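You operate a simulated robot arm through the tools that you are given. There is no shell and no other tool. Be economical: measure what you need, move in short steps, check, and stop when the job is done.

The job below is to be done with a simulated robot arm. You get a single attempt, and the scene is never put back.

Task
Take the tomato pack from the top of the pallet stack and put it on the platform of the left scale. Take the brush from the top of the wall table and leave it on the shelf of the sample table. Fetch the steel tray from the top of the wall table and set it on the top of the pallet stack. Switch the gauge switch on. Take the can from the top of the wash bench and leave it on the top of the order bench. Shut the wash cupboard door. Shut the packing bench drawer. Fetch the press block from the top of the sample bench and set it on the pad on the top of the test bench. Put one of the weights from the top of the order bench on the top of the well cabinet. Fetch the tin marked "Clips" from the shelf of the order bench and set it on the top of the order bench. Fetch the roll from the top of the test bench and set it on the top of the sample bench. Put the dish on the top of the near stack away on the top of the test bench. Press the right tare button three times. Push the slim store drawer shut. Any order will do. Set down upright: can, press block, tin.

It is judged by the outcome, as a careful person would: the job done as asked, and still so three seconds after it is handed in. It fails if anything else is knocked over, pushed out of place, dropped, spilled or broken.

Robot
A 7-joint arm with a fingered hand on a trunk, on a base that drives. Base frame: it is fixed to the floor where the robot stands at the start and does not move with it; the origin is under the middle of the robot, x ahead of it, y to its left, z up. Lengths are in cm, angles in degrees, forces in N, time in s.
With the tool pointing down near the work surface it reaches from about 14 to 58 cm from the robot's upright axis, wherever it stands. Its first joint turns from -69.0 to 172.0 degrees. Places, roughly: brush (11x4x5 cm) [-180, -70, 80]; can (11x7x20 cm) [620, 50, 90]; dish (10x12x4 cm) [190, 550, 70]; gauge switch [-260, 170, 80]; packing bench drawer [610, 240, 70]; pad (24x18x3 cm) [470, 760, 80]; platform of the left scale [-270, 270, 70]; press block [675, 500, 75]; right tare button [-270, 470, 110]; roll (9x9x5 cm) [400, 760, 80]; shelf of the sample table [140, -80, 40]; slim store drawer [350, -80, 50]; steel tray [-100, -75, 75]; tin [450, 525, 50]; tomato pack [-275, 25, 100]; top of the order bench [440, 500, 80]; top of the pallet stack [-300, 40, 110]; top of the sample bench [670, 470, 80]; top of the test bench [420, 760, 80]; top of the well cabinet [420, 150, 60]; wash cupboard door [590, -10, 40]; weight [475, 550, 75]. Payload 3.2 kg.
The TCP is the grasp point between the finger pads, 2.6 cm short of the fingertips. In the tool frame z runs along the fingers and y along their closing line. Largest opening 8.8 cm; the body of the gripper starts 3 cm behind the TCP. The gripper is a hand of 5 fingers: y runs from the thumb to the fingers, the wrist lies at [-1.6, -10.8, -17.2] in the tool frame, and closing takes about 1.5 s.
Orientation is that of the tool frame in the base frame, as a unit quaternion [x, y, z, w]. With the fingers straight down and the wrist toward the robot, the tool's x, y and z point along [0, 1, 0], [1, 0, 0] and [0, 0, -1] of the base frame.

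Tools
- The arm moves only by the tool play_rows. Its argument "commands" is a list of rows, each an object of numbers (a shift or turn left out is 0, a gripper value left out holds the last): "x", "y", "z": the shift along the base's x, y, z in units of 300 mm (1.0 is 300 mm); "wx", "wy", "wz": the turn, a rotation vector about the base's x, y, z in units of 180 degrees (1.0 is 180 degrees). In form: [{"x": .., "y": .., "z": .., "wx": .., "wy": .., "wz": ..}, ...]. A call has 1 to 8 rows; each row is the pose to reach, as a shift and turn from the pose commanded when the call began. "fingers" is the gripper command, from -1 (shut) to 1 (fully open), values between in proportion, set as the call begins (left out, the last holds). A call with a number of a shift or a turn outside -1 to 1 is refused whole. Rows are played at 5 a second. More than 5 cm and 8.6 degrees between two rows, or a gripper value outside its range, and nothing of the call is played. A pose out of reach is approached as far as the arm can. The call stops where the force on the tool passes 40 N (or 10 N more than at its start, if that is more) or the arm is blocked; 0.2 s more then pass. The fingers move at their own pace (about 7.2 cm/s each) and stop on an object; they squeeze with about 28 N. The grip force told is the motor's: it shows also when the fingers shut on nothing. Time passes only in rows, and 0.2 s behind the last, so rows that repeat a pose let the fingers close. The reply holds the time, the measured pose of the TCP, the force on the tool along the base axes, the opening and the grip force, in the units named above and with some noise, with the torque about the TCP (base axes, N m) and any sound that the robot's microphone picked up.
- Cameras (640 x 400 px; columns grow to the right, rows downward): "scene" is now at [15.19, 1.23, 136.45]; the picture's right is [0.07, -1.00, 0.00], its down [-0.53, -0.04, -0.85] and it looks along [0.85, 0.06, -0.53] (base axes); focal length 260 px, centre (320, 200). "wrist" rides on the gripper at [6.7, -9.7, -11.7] in the tool frame; the picture's right is [-0.71, 0.33, -0.62], its down [-0.65, -0.65, 0.39] and it looks along [-0.28, 0.68, 0.68] (tool axes); focal length 234 px, centre (320, 200).
- get_image(camera): a new picture of that camera. It takes no simulated time.
- move_column(by): slides the trunk up (or, below 0, down) by that many cm; the arm and the scene camera ride with it, the base frame stays. It gives what a move gives, with no picture.
- base_move(legs): drives the robot by 1 to 6 legs, each [ahead, left, turn to the left] in cm, cm and degrees, along the robot's own axes; the way and the turn of a leg run together, so that a leg with both is an arc; at most 150 cm and 180 degrees a leg. The arm and the cameras ride along, it lands a little off, and it stops where it bumps. It gives what a move gives.
- curl_fingers(index, middle, ring, little, thumb_bend, thumb_turn): sets how far each is bent, from 0 (flat) to 1 (curled in); at 0.3 the hand is open as for a grip, at 0.7 the pads meet at the TCP. One left out holds its place. A second passes; each finger stops where it meets its share of the squeeze, and holds until it gets a number again. A gripper value or a shape takes the hand back. It gives what a move gives, with no picture; readings hold the bend of each and the force on index, middle, ring, little, thumb and palm. thumb_turn goes from beside the hand (0) to across from the fingers (1), as for a grip.
- preshape(shape): the hand has 5 fingers and takes this shape, open, in about a second: jaw (thumb against the fingers, like two jaws); tri (thumb and two fingers); tip (a fingertip pinch); poke (one finger out to press); point (the index stretched); flat (the hand flat); cup (the hand cupped); fist (a fist). The gripper value then closes the fingers along that shape, each until it touches; the sizes above hold for jaw. It gives what a move gives, with no picture.
- aim_head(pan, tilt): turns the head with the scene camera to pan (to the left, within 86 degrees either way) and tilt (down, from -29 to 69), counted from straight ahead of the robot. It gives what a move gives.
- point_at(camera, pixels): for up to 12 pixels [column, row] of the newest picture of that camera ("zoom" is the newest enlarged one), the place [x, y, z] in the base frame of the surface seen there, good to about 0.2 cm, but the place of the scene camera against the robot may be out by one fixed shift of up to 2.5 cm in any direction. It takes no simulated time.
- zoom(camera, box): a new picture of the part [left, top, right, bottom] of that camera's present view, enlarged. It takes no simulated time.
- sign_off(): hands the job in; it is judged then, once.

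Keep the steps short. Do not move on a guess: measure, check each grasp and each placing, and mend mistakes. In all there are 381 turns and 330 pictures (those below and enlarged ones count). Leave the gripper open and the arm clear of the work at the hand-in unless told otherwise, and finish with a single line.

The tools are called after "Call:" as a command line: name --argument value ..., lists and objects as JSON in quotes. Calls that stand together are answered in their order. play_rows: Moves the arm, as the interface text tells. Its arguments: {"type":"object","properties":{"commands":{"type":"array","items":{"type":"object","properties":{"x":{"type":"number"},"y":{"type":"number"},"z":{"type":"number"},"wx":{"type":"number"},"wy":{"type":"number"},"wz":{"type":"number"}}}},"fingers":{"type":"number"}},"required":["commands"]} The other tools are called the same way: move_column (by) slides the trunk up or down; preshape (shape) gives the hand a shape; curl_fingers (index, middle, ring, little, thumb_bend, thumb_turn) moves the fingers one by one; base_move (legs) drives the base; aim_head (pan, tilt) turns the head that bears the scene camera; get_image (camera) takes a picture; point_at (camera, pixels) gives the place of the surface under pixels of a picture; zoom (camera, box) takes an enlarged picture of a part of a camera's view; sign_off () hands the job in.

At the start:

```text
t: 0.0
eef_pos: [36.51, 14.56, 110.94]
orientation: [0.707, 0.707, 0.0, 0.0]
force: [0.7, 0.1, -0.3]
ft_torque: [-0.03, -0.02, 0.03]
opening: 8.81
grasp_force: 0.0
shape: jaw
bend: [0.3, 0.3, 0.3, 0.3, 0.3, 0.97]
finger forces: [0.0, 0.0, 0.0, 0.1, 0.1, 0.1]
trunk travel left (down, up): [-65.0, 19.0]
robot x, y, heading: [-0.26, 0.07, 0.0]
head pan, tilt: [3.8, 32.1]
```

scene: 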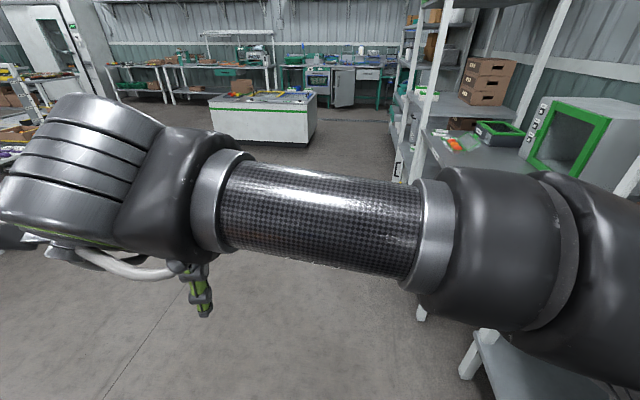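
wrist: 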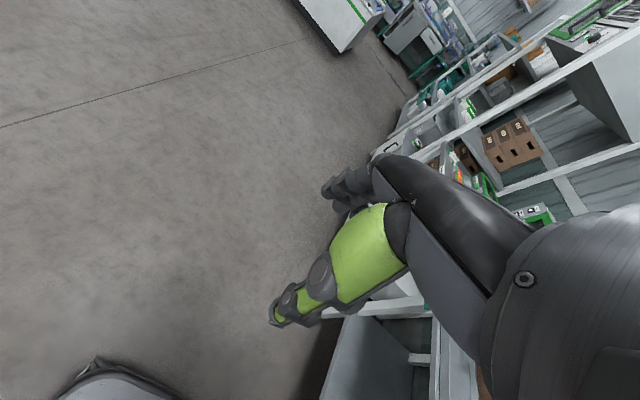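

I start by looking around to the right and the left before driving.

Call:
aim_head --pan -80 --tilt 30

Call:
get_image --camera "scene"

Call:
aim_head --pan 80 --tilt 25

Call:
get_image --camera "scene"

```text
t: 1.6
eef_pos: [36.45, 14.55, 110.95]
orientation: [0.707, 0.707, 0.001, 0.0]
force: [-0.2, 1.1, 0.7]
ft_torque: [0.0, -0.02, -0.01]
opening: 8.79
grasp_force: 0.1
shape: jaw
bend: [0.3, 0.3, 0.3, 0.3, 0.3, 0.97]
finger forces: [0.1, 0.0, 0.0, 0.0, 0.0, 0.0]
trunk travel left (down, up): [-65.0, 19.0]
robot x, y, heading: [0.42, -0.18, 0.1]
head pan, tilt: [-80.0, 30.0]
```

```text
327 pictures are left
```

scene: 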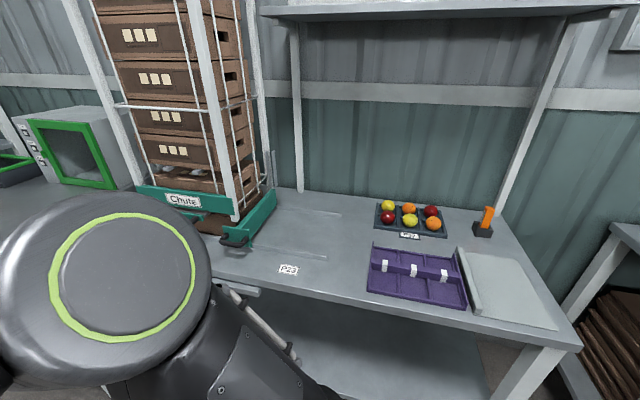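

```text
t: 4.0
eef_pos: [36.45, 14.53, 111.0]
orientation: [0.707, 0.707, 0.001, 0.0]
force: [0.3, -1.0, 0.5]
ft_torque: [-0.01, -0.01, -0.01]
opening: 8.81
grasp_force: 0.1
shape: jaw
bend: [0.3, 0.3, 0.3, 0.3, 0.3, 0.97]
finger forces: [0.1, 0.0, 0.1, 0.0, 0.0, 0.1]
trunk travel left (down, up): [-65.0, 19.0]
robot x, y, heading: [0.04, -0.05, -0.2]
head pan, tilt: [80.0, 25.0]
```

```text
326 pictures are left
```

scene: 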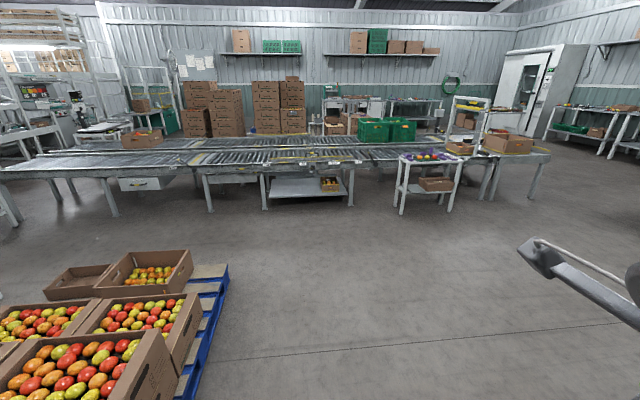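

Clear floor on the left. I turn left in place to face the back area (-x) and look there.

Call:
base_move --legs '[[0, 0, 180]]'

Call:
aim_head --pan -20 --tilt 20

Call:
get_image --camera "scene"

Call:
aim_head --pan 45 --tilt 25

Call:
get_image --camera "scene"

```text
t: 12.1
eef_pos: [-34.48, -18.74, 110.99]
orientation: [0.747, -0.665, 0.0, 0.0]
force: [0.0, 0.5, 0.1]
ft_torque: [-0.02, -0.02, -0.01]
opening: 8.75
grasp_force: 0.1
shape: jaw
bend: [0.3, 0.3, 0.3, 0.3, 0.3, 0.97]
finger forces: [0.0, 0.0, 0.1, 0.1, 0.0, 0.1]
trunk travel left (down, up): [-65.0, 19.0]
robot x, y, heading: [0.22, -0.17, -173.3]
head pan, tilt: [80.0, 25.0]
```

```text
t: 13.8
eef_pos: [-34.51, -18.75, 110.97]
orientation: [0.747, -0.665, 0.0, -0.001]
force: [-0.4, -0.2, 0.1]
ft_torque: [-0.01, -0.01, 0.01]
opening: 8.8
grasp_force: 0.1
shape: jaw
bend: [0.3, 0.3, 0.3, 0.3, 0.3, 0.97]
finger forces: [0.0, 0.1, 0.1, 0.0, 0.0, 0.0]
trunk travel left (down, up): [-65.0, 19.0]
robot x, y, heading: [-0.02, -0.16, -173.2]
head pan, tilt: [-20.0, 20.0]
```

```text
325 pictures are left
```

scene: 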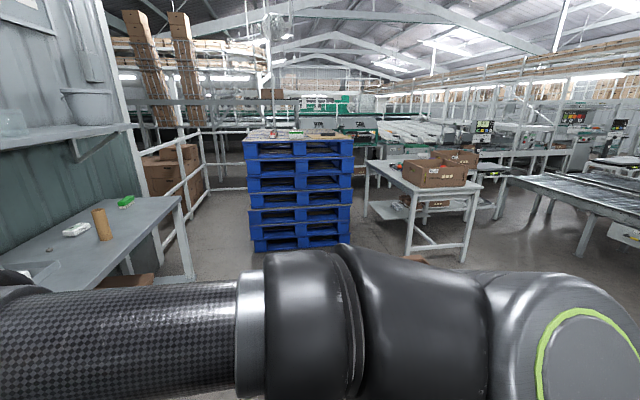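

```text
t: 15.2
eef_pos: [-34.43, -18.77, 111.02]
orientation: [0.747, -0.665, 0.0, 0.0]
force: [-0.4, 0.3, -0.3]
ft_torque: [0.0, 0.02, 0.01]
opening: 8.77
grasp_force: 0.0
shape: jaw
bend: [0.3, 0.3, 0.3, 0.3, 0.3, 0.97]
finger forces: [0.0, 0.0, 0.0, 0.1, 0.1, 0.0]
trunk travel left (down, up): [-65.0, 19.0]
robot x, y, heading: [0.39, -0.35, -173.4]
head pan, tilt: [45.0, 25.0]
```

```text
324 pictures are left
```

scene: 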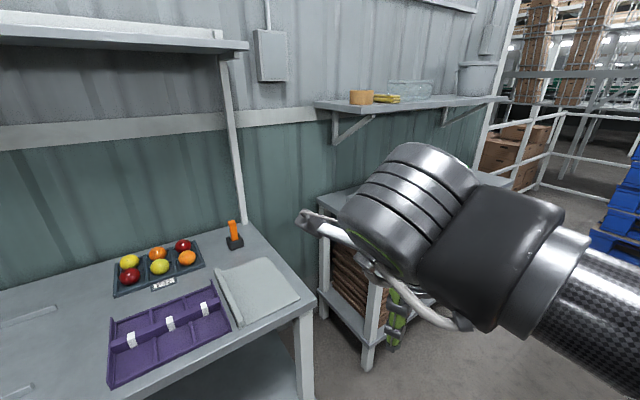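

The blue pallet stack lies ahead at the right part of the picture. I straighten the heading and drive toward it, keeping a bit away from the wall table.

Call:
base_move --legs '[[0, 0, -6.7], [140, -20, 0]]'

Call:
aim_head --pan -10 --tilt 25

Call:
get_image --camera "scene"

Call:
aim_head --pan 80 --tilt 35

Call:
get_image --camera "scene"

```text
t: 23.0
eef_pos: [-180.83, 4.14, 110.95]
orientation: [0.711, -0.703, 0.0, 0.0]
force: [1.0, 0.5, 0.8]
ft_torque: [0.01, -0.04, -0.02]
opening: 8.76
grasp_force: 0.0
shape: jaw
bend: [0.3, 0.3, 0.3, 0.3, 0.3, 0.97]
finger forces: [0.0, 0.0, 0.1, 0.1, 0.0, 0.0]
trunk travel left (down, up): [-65.0, 19.0]
robot x, y, heading: [-144.42, 18.77, -179.5]
head pan, tilt: [45.0, 25.0]
```

```text
t: 24.2
eef_pos: [-180.89, 3.95, 111.01]
orientation: [0.711, -0.704, 0.0, 0.0]
force: [0.6, -0.5, 0.2]
ft_torque: [-0.02, 0.02, -0.02]
opening: 8.77
grasp_force: 0.0
shape: jaw
bend: [0.3, 0.3, 0.3, 0.3, 0.3, 0.97]
finger forces: [0.1, 0.0, 0.1, 0.0, 0.1, 0.0]
trunk travel left (down, up): [-65.0, 19.0]
robot x, y, heading: [-144.22, 19.1, -179.2]
head pan, tilt: [-10.0, 25.0]
```

```text
323 pictures are left
```

scene: 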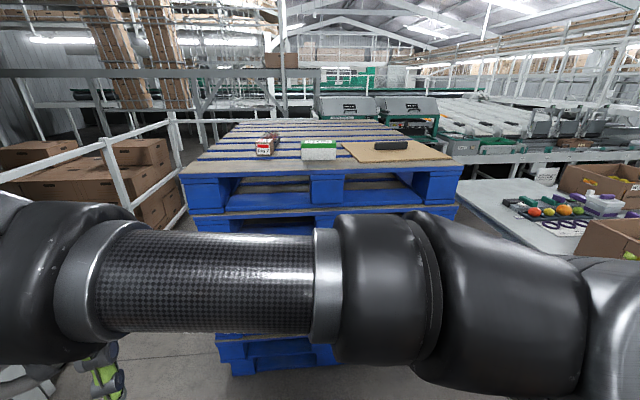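

```text
t: 25.9
eef_pos: [-180.9, 4.12, 110.97]
orientation: [0.711, -0.703, -0.001, 0.0]
force: [0.4, 0.0, 0.5]
ft_torque: [0.0, -0.02, -0.02]
opening: 8.79
grasp_force: 0.0
shape: jaw
bend: [0.3, 0.3, 0.3, 0.3, 0.3, 0.97]
finger forces: [0.1, 0.0, 0.0, 0.0, 0.1, 0.0]
trunk travel left (down, up): [-65.0, 19.0]
robot x, y, heading: [-144.69, 19.03, -179.3]
head pan, tilt: [80.0, 35.0]
```

```text
322 pictures are left
```

scene: 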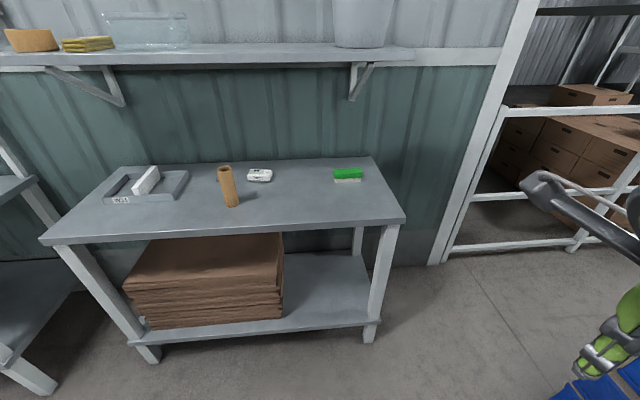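

I see brush (green, px 348,175) and a tray (px 145,185) on the wall table. Now I look closer at the three items on the pallet stack.

Call:
zoom --camera "scene" --box '[80, 150, 280, 220]'

Call:
point_at --camera "scene" --pixels '[[348, 173], [343, 182], [145, 183], [110, 202], [180, 200], [228, 200], [260, 175], [230, 225], [405, 215], [40, 240]]'

Call:
aim_head --pan -10 --tilt 25

Call:
get_image --camera "scene"

Call:
point_at --camera "scene" --pixels '[[265, 143], [262, 150], [318, 143], [318, 156], [375, 146], [195, 170], [320, 174], [460, 165], [230, 130], [385, 130], [425, 152]]'

Call:
zoom --camera "scene" --box '[220, 110, 440, 190]'

```text
3.20 times, centred on (180, 185) of scene
```

zoom: 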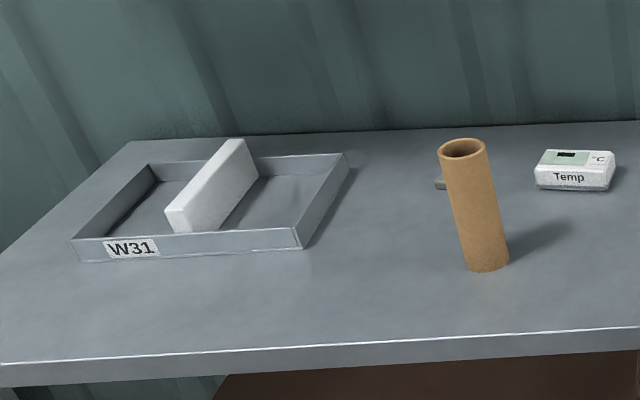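

```text
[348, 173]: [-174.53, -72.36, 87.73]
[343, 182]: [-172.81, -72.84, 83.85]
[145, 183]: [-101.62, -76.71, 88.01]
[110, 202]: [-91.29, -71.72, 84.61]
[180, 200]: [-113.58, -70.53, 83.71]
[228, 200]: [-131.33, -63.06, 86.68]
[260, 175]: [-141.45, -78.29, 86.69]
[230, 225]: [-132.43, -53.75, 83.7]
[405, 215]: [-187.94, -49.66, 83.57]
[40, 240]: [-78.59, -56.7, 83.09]
```

```text
t: 27.5
eef_pos: [-180.92, 4.11, 110.87]
orientation: [0.711, -0.703, 0.0, 0.0]
force: [0.1, 0.2, -0.1]
ft_torque: [-0.03, 0.01, 0.01]
opening: 8.77
grasp_force: 0.1
shape: jaw
bend: [0.3, 0.3, 0.3, 0.3, 0.3, 0.97]
finger forces: [0.0, 0.1, 0.0, 0.0, 0.0, 0.1]
trunk travel left (down, up): [-65.0, 19.0]
robot x, y, heading: [-144.53, 19.04, -179.7]
head pan, tilt: [-10.0, 25.0]
```

```text
320 pictures are left
```

scene: 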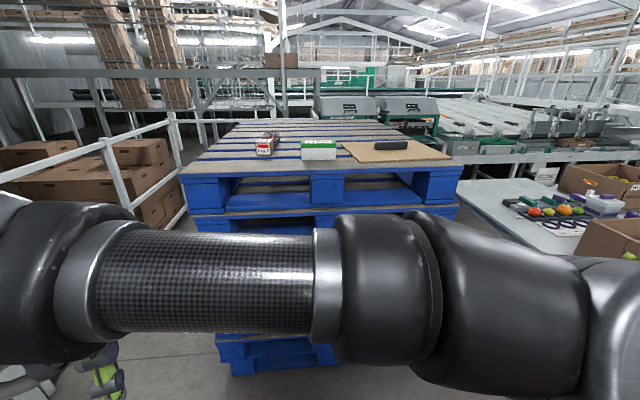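

```text
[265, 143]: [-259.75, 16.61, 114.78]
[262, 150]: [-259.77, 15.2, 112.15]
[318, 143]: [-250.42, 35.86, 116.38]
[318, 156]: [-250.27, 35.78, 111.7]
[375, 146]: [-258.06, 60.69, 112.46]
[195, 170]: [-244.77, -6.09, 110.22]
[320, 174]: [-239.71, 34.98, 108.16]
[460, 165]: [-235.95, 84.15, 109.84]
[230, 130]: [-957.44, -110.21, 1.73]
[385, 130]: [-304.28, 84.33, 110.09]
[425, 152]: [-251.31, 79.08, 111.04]
```

```text
2.91 times, centred on (330, 150) of scene
```

zoom: 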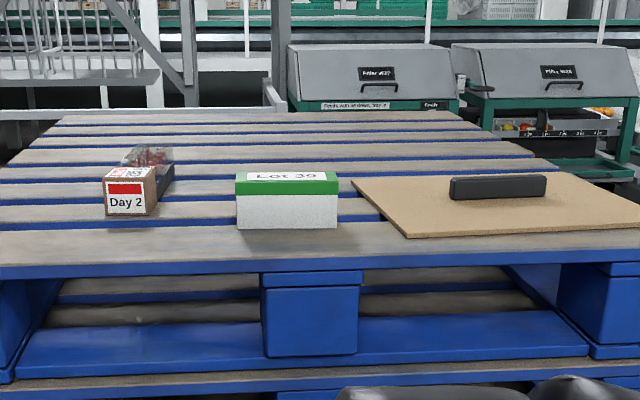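

I raise the trunk and drive a bit nearer, then look at the stack from higher up and down at my own base.

Call:
move_column --by 19

Call:
base_move --legs '[[45, 5, 0]]'

Call:
aim_head --pan -5 --tilt 50

Call:
get_image --camera "scene"

Call:
get_image --camera "wrist"

```text
t: 29.6
eef_pos: [-180.85, 4.01, 129.93]
orientation: [0.711, -0.704, 0.0, 0.0]
force: [-0.4, 0.4, -0.6]
ft_torque: [-0.01, -0.02, 0.01]
opening: 8.77
grasp_force: 0.0
shape: jaw
bend: [0.3, 0.3, 0.3, 0.3, 0.3, 0.97]
finger forces: [0.1, 0.1, 0.0, 0.0, 0.1, 0.0]
trunk travel left (down, up): [-84.0, 0.0]
robot x, y, heading: [-145.11, 19.25, -179.5]
head pan, tilt: [-10.0, 25.0]
```

```text
t: 32.2
eef_pos: [-224.15, -1.44, 130.05]
orientation: [0.711, -0.703, -0.001, 0.0]
force: [-0.6, -0.1, 0.7]
ft_torque: [-0.01, 0.01, -0.03]
opening: 8.76
grasp_force: 0.0
shape: jaw
bend: [0.3, 0.3, 0.3, 0.3, 0.3, 0.97]
finger forces: [0.0, 0.1, 0.0, 0.1, 0.0, 0.1]
trunk travel left (down, up): [-84.0, 0.0]
robot x, y, heading: [-187.83, 13.64, -179.3]
head pan, tilt: [-10.0, 25.0]
```

```text
t: 33.1
eef_pos: [-224.2, -1.54, 130.13]
orientation: [0.711, -0.703, 0.0, 0.0]
force: [-0.8, -0.3, 0.2]
ft_torque: [-0.06, 0.0, 0.0]
opening: 8.78
grasp_force: 0.0
shape: jaw
bend: [0.3, 0.3, 0.3, 0.3, 0.3, 0.97]
finger forces: [0.1, 0.1, 0.0, 0.1, 0.0, 0.0]
trunk travel left (down, up): [-84.0, 0.0]
robot x, y, heading: [-187.76, 13.59, -179.2]
head pan, tilt: [-5.0, 50.0]
```

```text
318 pictures are left
```

scene: 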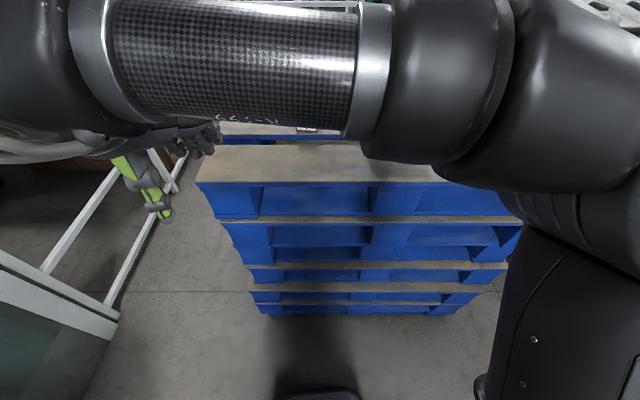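

```text
317 pictures are left
```

wrist: 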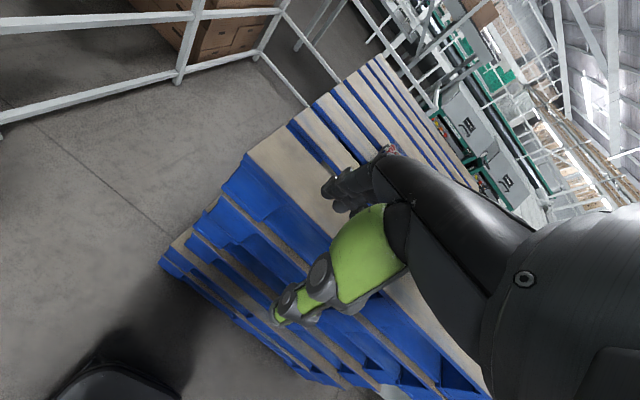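

I measure where the base front and the stack edge are.

Call:
point_at --camera "scene" --pixels '[[318, 392], [318, 397], [345, 308], [290, 180], [207, 185], [305, 128]]'

Call:
point_at --camera "wrist" --pixels '[[110, 372], [60, 385], [250, 155], [160, 262], [390, 147], [340, 95]]'

```text
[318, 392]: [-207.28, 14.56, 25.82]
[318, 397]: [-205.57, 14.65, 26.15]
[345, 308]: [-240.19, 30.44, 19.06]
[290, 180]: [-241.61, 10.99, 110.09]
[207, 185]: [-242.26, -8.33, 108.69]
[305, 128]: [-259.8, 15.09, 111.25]
```

```text
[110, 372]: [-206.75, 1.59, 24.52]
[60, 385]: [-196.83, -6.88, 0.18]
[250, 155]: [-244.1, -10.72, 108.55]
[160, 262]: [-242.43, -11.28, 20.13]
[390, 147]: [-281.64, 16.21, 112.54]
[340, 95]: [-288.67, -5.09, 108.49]
```

Base front is about 20 cm ahead of the axis, stack edge at x≈-242. I drive 25 cm nearer; the hand passes 15 cm over the top.

Call:
base_move --legs '[[25, 0, 0]]'

Call:
get_image --camera "wrist"

Call:
get_image --camera "scene"

```text
t: 35.0
eef_pos: [-249.01, -1.9, 129.97]
orientation: [0.712, -0.702, 0.0, 0.001]
force: [-0.6, 0.8, 0.2]
ft_torque: [0.0, 0.03, -0.01]
opening: 8.76
grasp_force: 0.0
shape: jaw
bend: [0.3, 0.3, 0.3, 0.3, 0.3, 0.97]
finger forces: [0.0, 0.0, 0.0, 0.0, 0.1, 0.0]
trunk travel left (down, up): [-84.0, 0.0]
robot x, y, heading: [-212.87, 13.15, -179.2]
head pan, tilt: [-5.0, 50.0]
```

```text
316 pictures are left
```

wrist: 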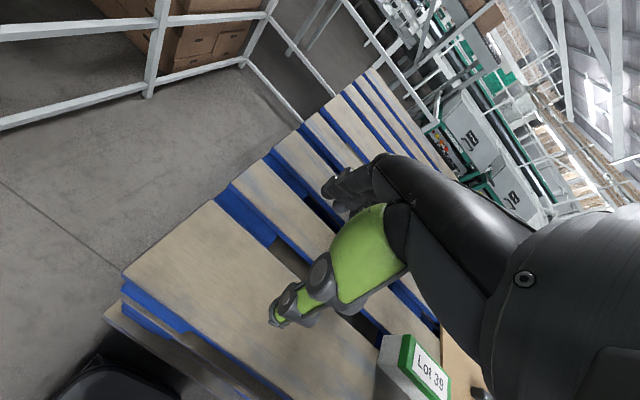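

```text
315 pictures are left
```

scene: 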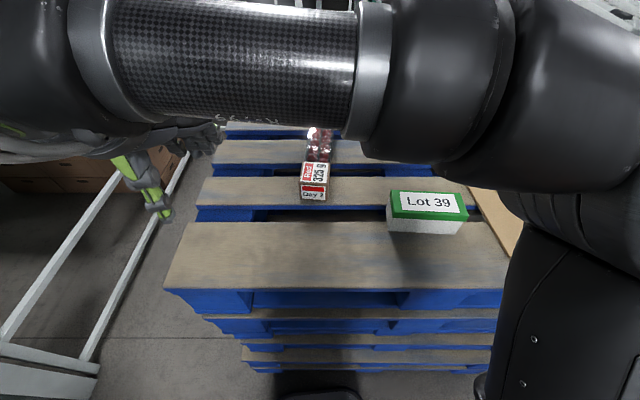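

Zoom on the pack at px (315,165).

Call:
zoom --camera "scene" --box '[270, 115, 370, 205]'

Call:
point_at --camera "scene" --pixels '[[303, 163], [327, 163], [326, 184], [302, 184], [318, 145], [310, 130], [331, 132], [333, 150], [314, 195], [428, 200], [398, 193], [480, 205]]'

```text
4.44 times, centred on (320, 160) of scene
```

zoom: 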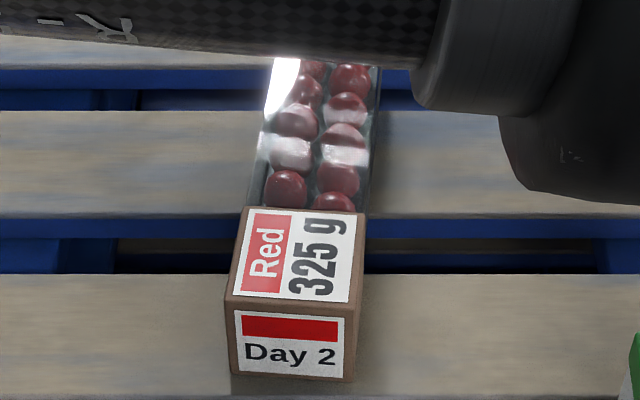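

```text
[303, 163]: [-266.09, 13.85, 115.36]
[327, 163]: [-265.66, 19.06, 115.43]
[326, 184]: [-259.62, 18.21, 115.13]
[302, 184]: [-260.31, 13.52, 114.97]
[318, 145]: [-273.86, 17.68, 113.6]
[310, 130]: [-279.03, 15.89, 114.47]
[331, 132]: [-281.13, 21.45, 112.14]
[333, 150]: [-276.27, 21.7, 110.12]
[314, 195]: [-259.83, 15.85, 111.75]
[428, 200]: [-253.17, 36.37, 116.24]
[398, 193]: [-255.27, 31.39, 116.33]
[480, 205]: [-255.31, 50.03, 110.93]
```

I compare the same box corners in the wrist and scene views to find the scene camera's fixed shift.

Call:
zoom --camera "wrist" --box '[360, 310, 480, 400]'

Call:
zoom --camera "scene" --box '[370, 170, 490, 245]'

```text
4.44 times, centred on (420, 355) of wrist
```

zoom: 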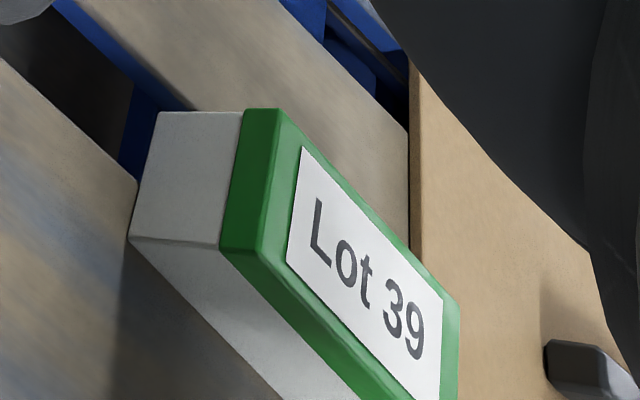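

```text
5.33 times, centred on (430, 208) of scene
```

zoom: 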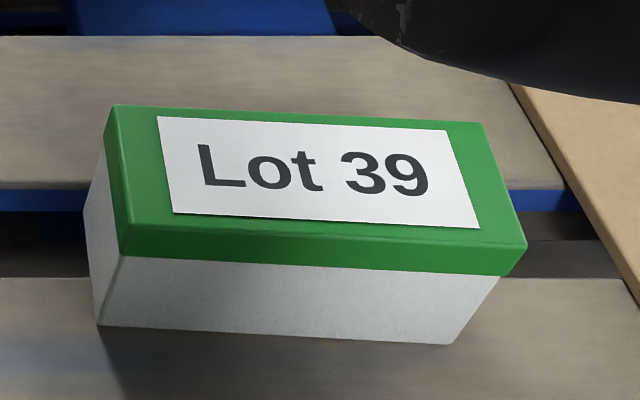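

Call:
point_at --camera "zoom" --pixels '[[160, 119], [177, 210], [445, 133]]'

Call:
point_at --camera "wrist" --pixels '[[416.4, 344], [413, 368.4], [447, 378]]'

```text
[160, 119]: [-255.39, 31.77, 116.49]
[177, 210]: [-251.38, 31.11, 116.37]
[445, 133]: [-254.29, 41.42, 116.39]
```

```text
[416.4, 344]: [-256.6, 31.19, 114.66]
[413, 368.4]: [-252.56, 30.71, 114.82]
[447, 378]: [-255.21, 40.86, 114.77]
```

Scene shift found: wrist reading ≈ scene + (1.1 ahead, 0.5 left, −1.65 up). The pack's centre is about (-270,17.3), top 113.6. I turn the tool 83° and bring it over the pack at height 130.

Call:
play_rows --commands '[{"x": -0.0636, "y": 0.058, "wz": 0.0417}, {"x": -0.127, "y": 0.116, "wz": 0.0834}, {"x": -0.191, "y": 0.174, "wz": 0.125}, {"x": -0.254, "y": 0.233, "wz": 0.1668}, {"x": -0.318, "y": 0.291, "wz": 0.2085}, {"x": -0.382, "y": 0.349, "wz": 0.2502}, {"x": -0.445, "y": 0.407, "wz": 0.2919}, {"x": -0.509, "y": 0.465, "wz": 0.3336}]' --fingers 1

```text
t: 36.8
eef_pos: [-257.76, 11.48, 126.18]
orientation: [0.957, -0.29, 0.011, 0.004]
force: [-0.1, 0.3, 0.1]
ft_torque: [-0.03, 0.0, 0.01]
opening: 8.8
grasp_force: 0.0
shape: jaw
bend: [0.3, 0.3, 0.3, 0.3, 0.3, 0.97]
finger forces: [0.1, 0.0, 0.0, 0.1, 0.1, 0.0]
out of reach, approached as far as the arm can: row 7, 8
trunk travel left (down, up): [-84.0, 0.0]
robot x, y, heading: [-212.76, 13.22, -179.4]
head pan, tilt: [-5.0, 50.0]
```

Reach is short at this height. I drive the base 5 cm nearer (leaving ~4 cm) and continue turning while lowering somewhat.

Call:
base_move --legs '[[5, 0, 0]]'

Call:
play_rows --commands '[{"z": -0.03, "wz": 0.03}, {"z": -0.08, "wz": 0.06}, {"z": -0.12, "wz": 0.09}, {"z": -0.16, "wz": 0.12}]'

```text
t: 37.9
eef_pos: [-263.46, 10.99, 125.89]
orientation: [0.956, -0.292, 0.013, 0.001]
force: [0.3, -0.2, -0.4]
ft_torque: [0.0, -0.03, 0.02]
opening: 8.79
grasp_force: 0.0
shape: jaw
bend: [0.3, 0.3, 0.3, 0.3, 0.3, 0.97]
finger forces: [0.0, 0.0, 0.0, 0.1, 0.0, 0.0]
trunk travel left (down, up): [-84.0, 0.0]
robot x, y, heading: [-217.76, 12.9, -179.5]
head pan, tilt: [-5.0, 50.0]
stopped in leg 1: the robot was blocked; the commanded pose is now the measured one
```

```text
t: 38.9
eef_pos: [-253.95, 7.13, 122.78]
orientation: [0.993, -0.114, 0.02, -0.004]
force: [-2.1, 0.2, -0.9]
ft_torque: [0.01, -0.13, 0.05]
opening: 8.77
grasp_force: 0.0
shape: jaw
bend: [0.3, 0.3, 0.3, 0.3, 0.3, 0.97]
finger forces: [0.0, 0.1, 0.0, 0.0, 0.0, 0.1]
out of reach, approached as far as the arm can: row 1, 2, 3, 4
trunk travel left (down, up): [-84.0, 0.0]
robot x, y, heading: [-217.67, 13.16, -179.4]
head pan, tilt: [-5.0, 50.0]
```

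The reach is limited in this orientation. I test where the commanded pose stands with a small downward move.

Call:
play_rows --commands '[{"z": -0.03}, {"z": -0.06}]'

Call:
get_image --camera "scene"

Call:
get_image --camera "wrist"

```text
t: 39.5
eef_pos: [-252.5, 6.99, 121.95]
orientation: [0.994, -0.11, 0.013, -0.002]
force: [-0.4, 1.3, -0.5]
ft_torque: [0.0, 0.01, 0.02]
opening: 8.8
grasp_force: 0.1
shape: jaw
bend: [0.3, 0.3, 0.3, 0.3, 0.3, 0.97]
finger forces: [0.1, 0.0, 0.1, 0.0, 0.0, 0.0]
out of reach, approached as far as the arm can: row 1, 2
trunk travel left (down, up): [-84.0, 0.0]
robot x, y, heading: [-217.8, 13.3, -179.4]
head pan, tilt: [-5.0, 50.0]
```

```text
311 pictures are left
```

scene: 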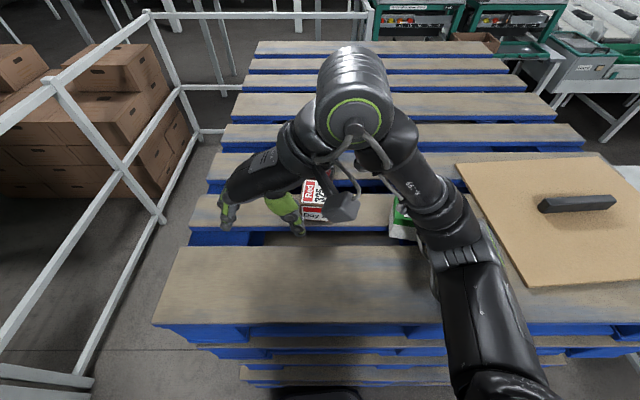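

```text
310 pictures are left
```

wrist: 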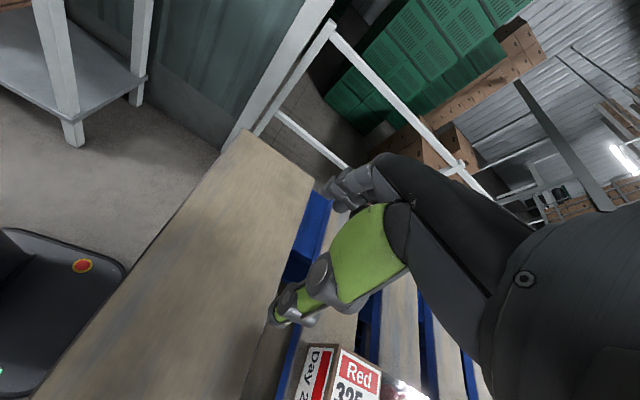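

The arm is nearly stretched in this pose. I measure the corridor between the guard rail and the stack's left side, to see if approaching from there is possible.

Call:
point_at --camera "scene" --pixels '[[162, 222], [92, 372], [198, 140], [225, 130], [152, 322], [258, 42], [548, 45], [205, 190], [40, 130], [355, 110], [500, 385], [300, 235]]'

Call:
point_at --camera "wrist" --pixels '[[318, 348], [342, 350], [380, 378], [305, 395], [240, 130], [115, 265], [20, 235], [85, 265], [285, 115]]'

```text
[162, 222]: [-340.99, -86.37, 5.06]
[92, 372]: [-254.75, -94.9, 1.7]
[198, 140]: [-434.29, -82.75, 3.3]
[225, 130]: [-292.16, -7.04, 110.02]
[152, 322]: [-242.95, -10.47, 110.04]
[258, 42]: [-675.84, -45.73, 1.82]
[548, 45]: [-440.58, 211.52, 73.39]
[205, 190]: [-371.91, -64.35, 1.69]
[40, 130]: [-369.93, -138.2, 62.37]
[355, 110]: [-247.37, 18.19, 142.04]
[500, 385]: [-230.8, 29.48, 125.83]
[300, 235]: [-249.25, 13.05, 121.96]
```

```text
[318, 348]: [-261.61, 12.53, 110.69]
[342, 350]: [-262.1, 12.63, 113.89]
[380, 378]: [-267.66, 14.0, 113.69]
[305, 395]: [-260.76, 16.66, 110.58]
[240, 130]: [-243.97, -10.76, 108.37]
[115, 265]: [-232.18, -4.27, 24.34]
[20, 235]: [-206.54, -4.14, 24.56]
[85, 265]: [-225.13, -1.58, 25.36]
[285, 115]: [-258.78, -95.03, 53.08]
```

The corridor is wide, but first I try the opposite tool yaw (wrist to the robot's left), which may reach further. I pull back, rise and rotate the other way.

Call:
play_rows --commands '[{"x": 0.12, "z": 0.08, "wz": -0.045}, {"x": 0.24, "z": 0.16, "wz": -0.09}, {"x": 0.36, "z": 0.24, "wz": -0.135}, {"x": 0.4, "y": -0.05, "z": 0.27, "wz": -0.18}, {"x": 0.4, "y": -0.1, "z": 0.27, "wz": -0.225}, {"x": 0.4, "y": -0.1, "z": 0.27, "wz": -0.27}, {"x": 0.4, "y": -0.1, "z": 0.27, "wz": -0.315}, {"x": 0.4, "y": -0.1, "z": 0.27, "wz": -0.36}]'

Call:
play_rows --commands '[{"wz": -0.045}, {"wz": -0.09}, {"wz": -0.135}, {"wz": -0.18}, {"wz": -0.225}, {"wz": -0.27}, {"wz": -0.315}, {"wz": -0.36}]'

```text
t: 41.3
eef_pos: [-240.39, 4.28, 129.98]
orientation: [0.779, -0.626, 0.013, 0.001]
force: [0.3, 0.1, -0.2]
ft_torque: [0.0, -0.02, 0.0]
opening: 8.79
grasp_force: 0.0
shape: jaw
bend: [0.3, 0.3, 0.3, 0.3, 0.3, 0.97]
finger forces: [0.0, 0.0, 0.0, 0.1, 0.0, 0.0]
trunk travel left (down, up): [-84.0, 0.0]
robot x, y, heading: [-218.1, 13.21, -179.5]
head pan, tilt: [-5.0, 50.0]
```

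```text
t: 43.1
eef_pos: [-240.41, 4.33, 130.38]
orientation: [-0.322, 0.947, -0.011, -0.005]
force: [0.3, 0.7, -0.5]
ft_torque: [-0.03, 0.01, -0.02]
opening: 8.76
grasp_force: 0.0
shape: jaw
bend: [0.3, 0.3, 0.3, 0.3, 0.3, 0.97]
finger forces: [0.0, 0.0, 0.0, 0.0, 0.1, 0.0]
trunk travel left (down, up): [-84.0, 0.0]
robot x, y, heading: [-218.37, 13.13, -179.5]
head pan, tilt: [-5.0, 50.0]
```

The reverse turn works so far. I continue the turn (−43.6°) and move over the pack toward (-267,16.5).

Call:
play_rows --commands '[{"x": -0.11, "y": 0.05, "z": -0.02, "wz": -0.03}, {"x": -0.22, "y": 0.1, "z": -0.05, "wz": -0.06}, {"x": -0.33, "y": 0.15, "z": -0.08, "wz": -0.09}, {"x": -0.44, "y": 0.2, "z": -0.1, "wz": -0.12}, {"x": -0.55, "y": 0.25, "z": -0.13, "wz": -0.15}, {"x": -0.66, "y": 0.3, "z": -0.16, "wz": -0.18}, {"x": -0.77, "y": 0.35, "z": -0.2, "wz": -0.21}, {"x": -0.88, "y": 0.41, "z": -0.24, "wz": -0.242}]'

Call:
get_image --camera "scene"

Call:
get_image --camera "wrist"

```text
t: 44.9
eef_pos: [-267.15, 16.65, 123.06]
orientation: [0.049, 0.999, 0.0, -0.011]
force: [-1.0, -0.5, 0.5]
ft_torque: [0.05, -0.02, 0.0]
opening: 8.78
grasp_force: 0.1
shape: jaw
bend: [0.3, 0.3, 0.3, 0.3, 0.3, 0.97]
finger forces: [0.0, 0.0, 0.0, 0.0, 0.1, 0.0]
trunk travel left (down, up): [-84.0, 0.0]
robot x, y, heading: [-217.97, 12.94, -179.2]
head pan, tilt: [-5.0, 50.0]
```

```text
309 pictures are left
```

scene: 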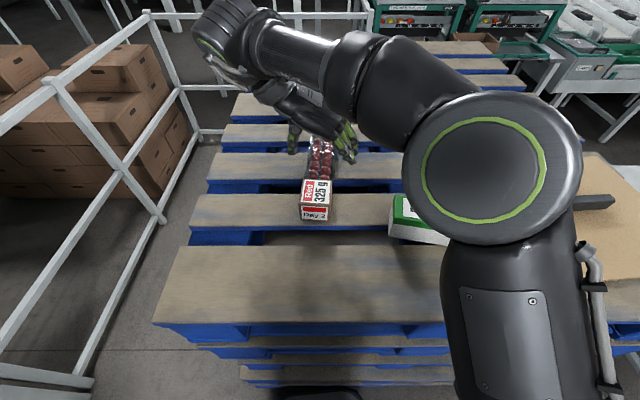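

```text
308 pictures are left
```

wrist: 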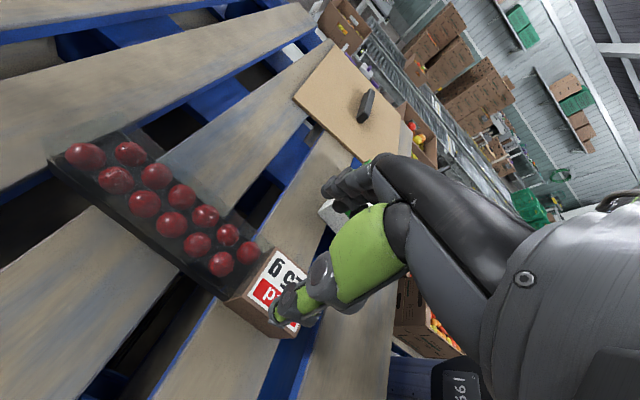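

This orientation reaches well and the view is clear. I measure the pack's corners in the wrist picture.

Call:
point_at --camera "wrist" --pixels '[[52, 162], [130, 125], [100, 145], [225, 298], [272, 250], [150, 178], [240, 270], [195, 215], [60, 175], [225, 230], [150, 235]]'

```text
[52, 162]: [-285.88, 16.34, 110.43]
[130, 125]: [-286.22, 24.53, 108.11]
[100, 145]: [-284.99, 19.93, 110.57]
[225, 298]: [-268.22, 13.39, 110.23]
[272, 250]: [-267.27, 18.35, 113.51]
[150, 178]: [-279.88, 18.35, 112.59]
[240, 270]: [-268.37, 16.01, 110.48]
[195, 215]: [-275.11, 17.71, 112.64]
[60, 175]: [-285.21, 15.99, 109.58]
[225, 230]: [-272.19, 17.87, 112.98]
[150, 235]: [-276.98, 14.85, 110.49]
```

Pack spans x −261…−286, axis yawed ~7°, centre ≈(−273,17). I move 4 cm further and descend to z≈111.8 around it.

Call:
play_rows --commands '[{"x": -0.13, "y": 0.005, "z": -0.05}, {"x": -0.13, "y": 0.005, "z": -0.15}, {"x": -0.13, "y": 0.005, "z": -0.25}, {"x": -0.13, "y": 0.005, "z": -0.32}, {"x": -0.13, "y": 0.005, "z": -0.375}]'

Call:
get_image --camera "wrist"

```text
t: 46.1
eef_pos: [-270.62, 16.71, 111.98]
orientation: [0.048, 0.999, -0.002, -0.013]
force: [-0.3, 0.0, 0.3]
ft_torque: [-0.01, 0.02, 0.01]
opening: 8.8
grasp_force: 0.1
shape: jaw
bend: [0.3, 0.3, 0.3, 0.3, 0.3, 0.97]
finger forces: [0.3, 0.0, 0.1, 0.0, 0.0, 0.0]
trunk travel left (down, up): [-84.0, 0.0]
robot x, y, heading: [-218.33, 13.32, -179.2]
head pan, tilt: [-5.0, 50.0]
```

```text
307 pictures are left
```

wrist: 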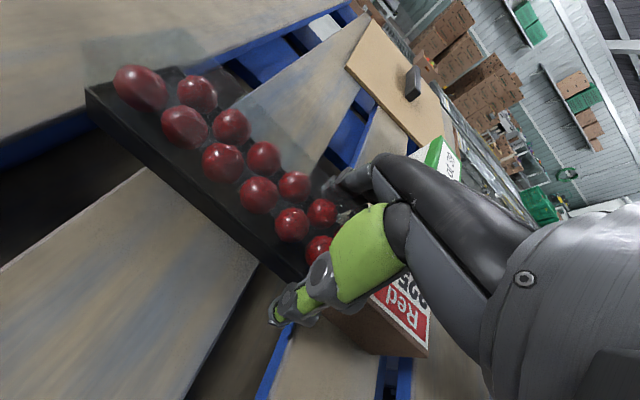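

Straddling looks right. Close gently first.

Call:
play_rows --commands '[{}, {}, {}, {}, {}, {}]' --fingers -0.1

Call:
play_rows --commands '[{"z": 0.03}, {"z": 0.06}, {"z": 0.1}]'

Call:
get_image --camera "wrist"

```text
t: 47.5
eef_pos: [-270.56, 16.63, 111.87]
orientation: [0.049, 0.999, -0.001, -0.013]
force: [-0.9, 0.8, 2.9]
ft_torque: [-0.16, -0.02, -0.04]
opening: 5.67
grasp_force: 27.8
shape: jaw
bend: [0.44, 0.44, 0.73, 0.49, 0.07, 0.98]
finger forces: [19.0, 8.1, 0.3, 2.7, 28.8, 0.0]
trunk travel left (down, up): [-84.0, 0.0]
robot x, y, heading: [-218.25, 13.19, -179.7]
head pan, tilt: [-5.0, 50.0]
```

```text
t: 48.3
eef_pos: [-270.63, 16.66, 114.86]
orientation: [0.048, 0.999, -0.001, -0.011]
force: [-0.2, -0.3, -3.4]
ft_torque: [0.0, -0.08, 0.0]
opening: 5.71
grasp_force: 27.7
shape: jaw
bend: [0.44, 0.44, 0.73, 0.49, 0.07, 0.98]
finger forces: [17.7, 8.3, 0.3, 2.7, 28.8, 0.1]
trunk travel left (down, up): [-84.0, 0.0]
robot x, y, heading: [-217.99, 12.78, -179.1]
head pan, tilt: [-5.0, 50.0]
```

```text
306 pictures are left
```

wrist: 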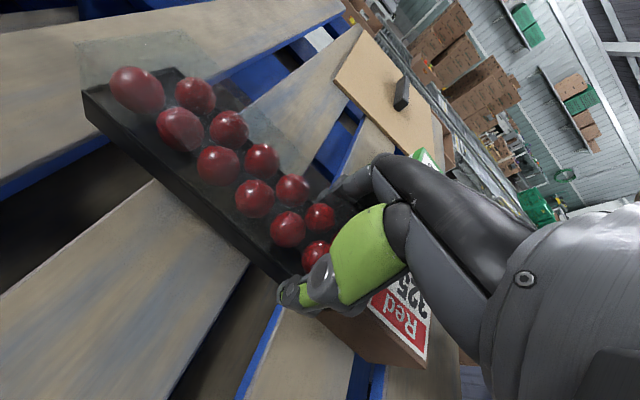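

Lifted, 3.4 N. I raise a bit more, then back away from the stack and look toward the left scale.

Call:
play_rows --commands '[{"z": 0.1}, {"z": 0.2}, {"z": 0.3}]'

Call:
base_move --legs '[[-45, 0, 0]]'

Call:
aim_head --pan -45 --tilt 20

Call:
get_image --camera "scene"

Call:
aim_head --pan -86 --tilt 25

Call:
get_image --camera "scene"

```text
t: 49.1
eef_pos: [-270.28, 16.69, 124.11]
orientation: [0.048, 0.999, -0.001, -0.012]
force: [0.0, 0.6, -2.2]
ft_torque: [0.01, -0.1, -0.01]
opening: 5.69
grasp_force: 27.9
shape: jaw
bend: [0.44, 0.44, 0.73, 0.49, 0.07, 0.98]
finger forces: [17.7, 8.3, 0.2, 2.7, 28.6, 0.0]
trunk travel left (down, up): [-84.0, 0.0]
robot x, y, heading: [-217.68, 13.11, -179.2]
head pan, tilt: [-5.0, 50.0]
```

```text
t: 51.8
eef_pos: [-224.91, 17.63, 124.03]
orientation: [0.053, 0.999, -0.001, -0.012]
force: [-0.9, -0.4, -2.8]
ft_torque: [-0.02, -0.11, -0.01]
opening: 5.71
grasp_force: 28.3
shape: jaw
bend: [0.44, 0.44, 0.73, 0.49, 0.07, 0.98]
finger forces: [17.7, 8.3, 0.3, 2.7, 28.7, 0.0]
trunk travel left (down, up): [-84.0, 0.0]
robot x, y, heading: [-172.42, 13.36, 180.2]
head pan, tilt: [-5.0, 50.0]
```

```text
t: 52.9
eef_pos: [-224.93, 17.56, 123.85]
orientation: [0.054, 0.998, -0.001, -0.012]
force: [0.1, 0.3, -3.6]
ft_torque: [0.0, -0.11, 0.02]
opening: 5.7
grasp_force: 28.1
shape: jaw
bend: [0.44, 0.44, 0.73, 0.49, 0.07, 0.98]
finger forces: [17.6, 8.3, 0.3, 2.8, 28.7, 0.1]
trunk travel left (down, up): [-84.0, 0.0]
robot x, y, heading: [-172.3, 13.29, 180.2]
head pan, tilt: [-45.0, 20.0]
```

```text
305 pictures are left
```

scene: 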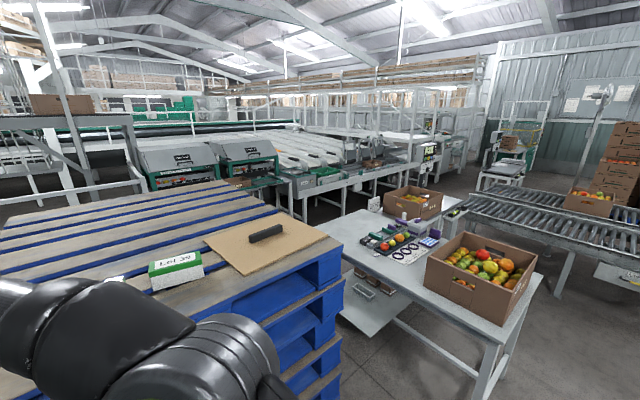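

```text
t: 54.0
eef_pos: [-224.81, 17.57, 124.03]
orientation: [0.053, 0.998, -0.001, -0.012]
force: [0.4, -0.3, -2.2]
ft_torque: [0.0, -0.09, 0.03]
opening: 5.7
grasp_force: 28.0
shape: jaw
bend: [0.44, 0.44, 0.73, 0.49, 0.07, 0.98]
finger forces: [17.7, 8.3, 0.3, 2.6, 28.7, 0.1]
trunk travel left (down, up): [-84.0, 0.0]
robot x, y, heading: [-172.28, 13.55, 180.1]
head pan, tilt: [-85.9, 25.0]
```

```text
304 pictures are left
```

scene: 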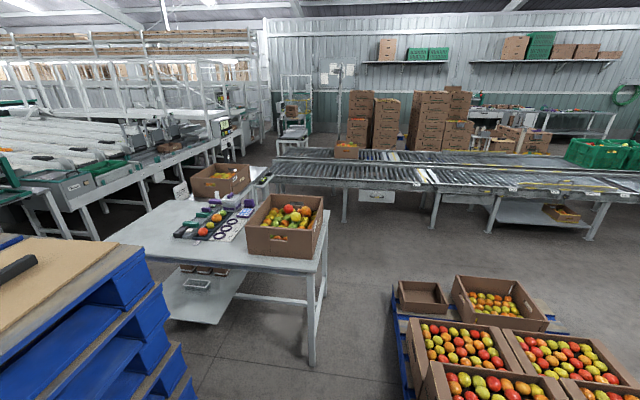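

I map some landmarks: the sorting table, conveyor end, fruit pallet and candidates for the scales.

Call:
point_at --camera "scene" --pixels '[[110, 240], [200, 190], [322, 275], [265, 170], [275, 165], [275, 150], [400, 320], [295, 130], [120, 170], [215, 145], [310, 365], [250, 160]]'

Call:
zoom --camera "scene" --box '[150, 70, 390, 220]'

```text
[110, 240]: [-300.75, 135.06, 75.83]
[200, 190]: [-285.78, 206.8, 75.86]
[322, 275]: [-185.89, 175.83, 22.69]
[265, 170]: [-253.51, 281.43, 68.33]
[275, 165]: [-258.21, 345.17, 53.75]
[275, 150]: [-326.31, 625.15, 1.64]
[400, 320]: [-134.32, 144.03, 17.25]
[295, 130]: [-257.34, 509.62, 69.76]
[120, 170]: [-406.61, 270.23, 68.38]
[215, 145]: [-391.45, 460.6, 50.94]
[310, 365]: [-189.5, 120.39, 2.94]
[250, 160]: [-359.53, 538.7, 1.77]
```

```text
2.67 times, centred on (270, 145) of scene
```

zoom: 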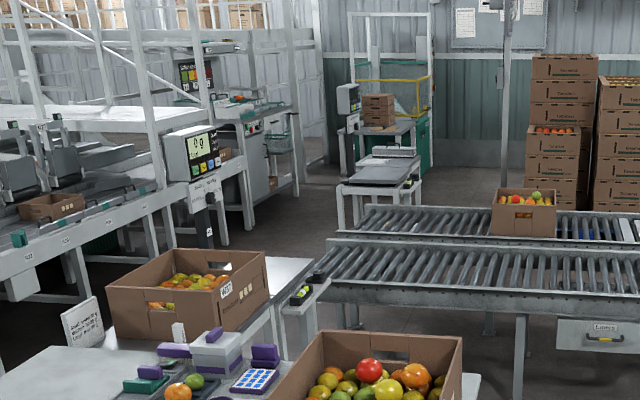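

Call:
point_at --camera "scene" --pixels '[[396, 292], [410, 365], [570, 325], [460, 272], [345, 215], [435, 225], [500, 195], [590, 235], [300, 200], [380, 250], [330, 270]]'

Call:
zoom --camera "scene" --box '[160, 150, 340, 260]'

```text
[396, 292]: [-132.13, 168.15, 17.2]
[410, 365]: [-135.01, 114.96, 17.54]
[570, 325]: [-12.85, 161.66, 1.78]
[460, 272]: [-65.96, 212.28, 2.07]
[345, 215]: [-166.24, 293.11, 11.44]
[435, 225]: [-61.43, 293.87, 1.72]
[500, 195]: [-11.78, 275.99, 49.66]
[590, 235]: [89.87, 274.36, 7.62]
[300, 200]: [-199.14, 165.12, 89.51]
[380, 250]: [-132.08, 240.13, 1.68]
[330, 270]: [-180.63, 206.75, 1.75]
```

```text
3.56 times, centred on (250, 205) of scene
```

zoom: 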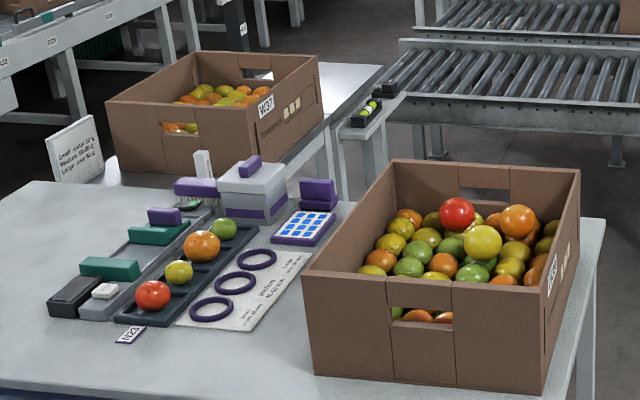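

The direct gap beside the fruit pallet is too narrow (~50 cm). I drive around the pallet: back to x≈50, strafe right to y≈232, then forward.

Call:
base_move --legs '[[-111, 0, 0], [-111, 0, 0], [0, -110, 0], [0, -109, 0]]'

Call:
aim_head --pan -15 --tilt 25

Call:
get_image --camera "scene"

```text
t: 75.3
eef_pos: [-1.46, 233.52, 123.91]
orientation: [0.048, 0.999, -0.001, -0.012]
force: [-0.2, 0.5, -3.4]
ft_torque: [0.0, -0.09, 0.0]
opening: 5.69
grasp_force: 28.3
shape: jaw
bend: [0.44, 0.44, 0.73, 0.49, 0.07, 0.98]
finger forces: [17.7, 8.4, 0.3, 2.8, 28.7, 0.0]
trunk travel left (down, up): [-84.0, 0.0]
robot x, y, heading: [51.15, 229.92, -179.5]
head pan, tilt: [-85.9, 25.0]
```

```text
t: 76.8
eef_pos: [-1.28, 233.4, 123.94]
orientation: [0.047, 0.999, -0.001, -0.011]
force: [0.2, 0.1, -3.9]
ft_torque: [0.01, -0.1, 0.03]
opening: 5.68
grasp_force: 28.4
shape: jaw
bend: [0.44, 0.44, 0.73, 0.49, 0.07, 0.98]
finger forces: [17.6, 8.3, 0.4, 2.6, 28.6, 0.0]
trunk travel left (down, up): [-84.0, 0.0]
robot x, y, heading: [50.73, 229.72, -179.2]
head pan, tilt: [-15.0, 25.0]
```

```text
301 pictures are left
```

scene: 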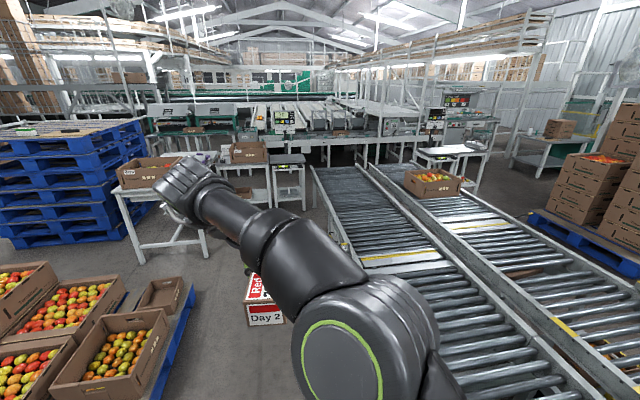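

I see the left scale display at (283,120) and its platform below. Drive forward 190 cm along y≈230 and look again.

Call:
base_move --legs '[[100, -4, 0], [95, 0, -0.5]]'

Call:
aim_head --pan -22 --tilt 30

Call:
get_image --camera "scene"

```text
t: 86.5
eef_pos: [-195.5, 234.11, 123.91]
orientation: [0.044, 0.999, -0.002, -0.011]
force: [0.7, 0.6, -3.4]
ft_torque: [-0.04, -0.06, 0.03]
opening: 5.67
grasp_force: 28.1
shape: jaw
bend: [0.44, 0.44, 0.73, 0.49, 0.07, 0.98]
finger forces: [17.6, 8.4, 0.3, 2.7, 28.7, 0.0]
trunk travel left (down, up): [-84.0, 0.0]
robot x, y, heading: [-142.94, 230.58, -179.0]
head pan, tilt: [-15.0, 25.0]
```

```text
t: 87.1
eef_pos: [-195.46, 234.09, 123.99]
orientation: [0.044, 0.999, -0.001, -0.01]
force: [-0.1, -0.2, -3.8]
ft_torque: [0.0, -0.09, -0.01]
opening: 5.7
grasp_force: 28.0
shape: jaw
bend: [0.44, 0.44, 0.73, 0.49, 0.07, 0.98]
finger forces: [17.5, 8.4, 0.4, 2.7, 28.8, 0.0]
trunk travel left (down, up): [-84.0, 0.0]
robot x, y, heading: [-143.05, 230.79, -178.9]
head pan, tilt: [-22.0, 30.0]
```

```text
300 pictures are left
```

scene: 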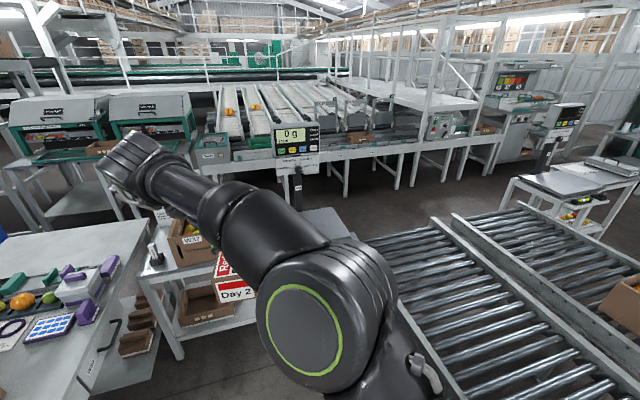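

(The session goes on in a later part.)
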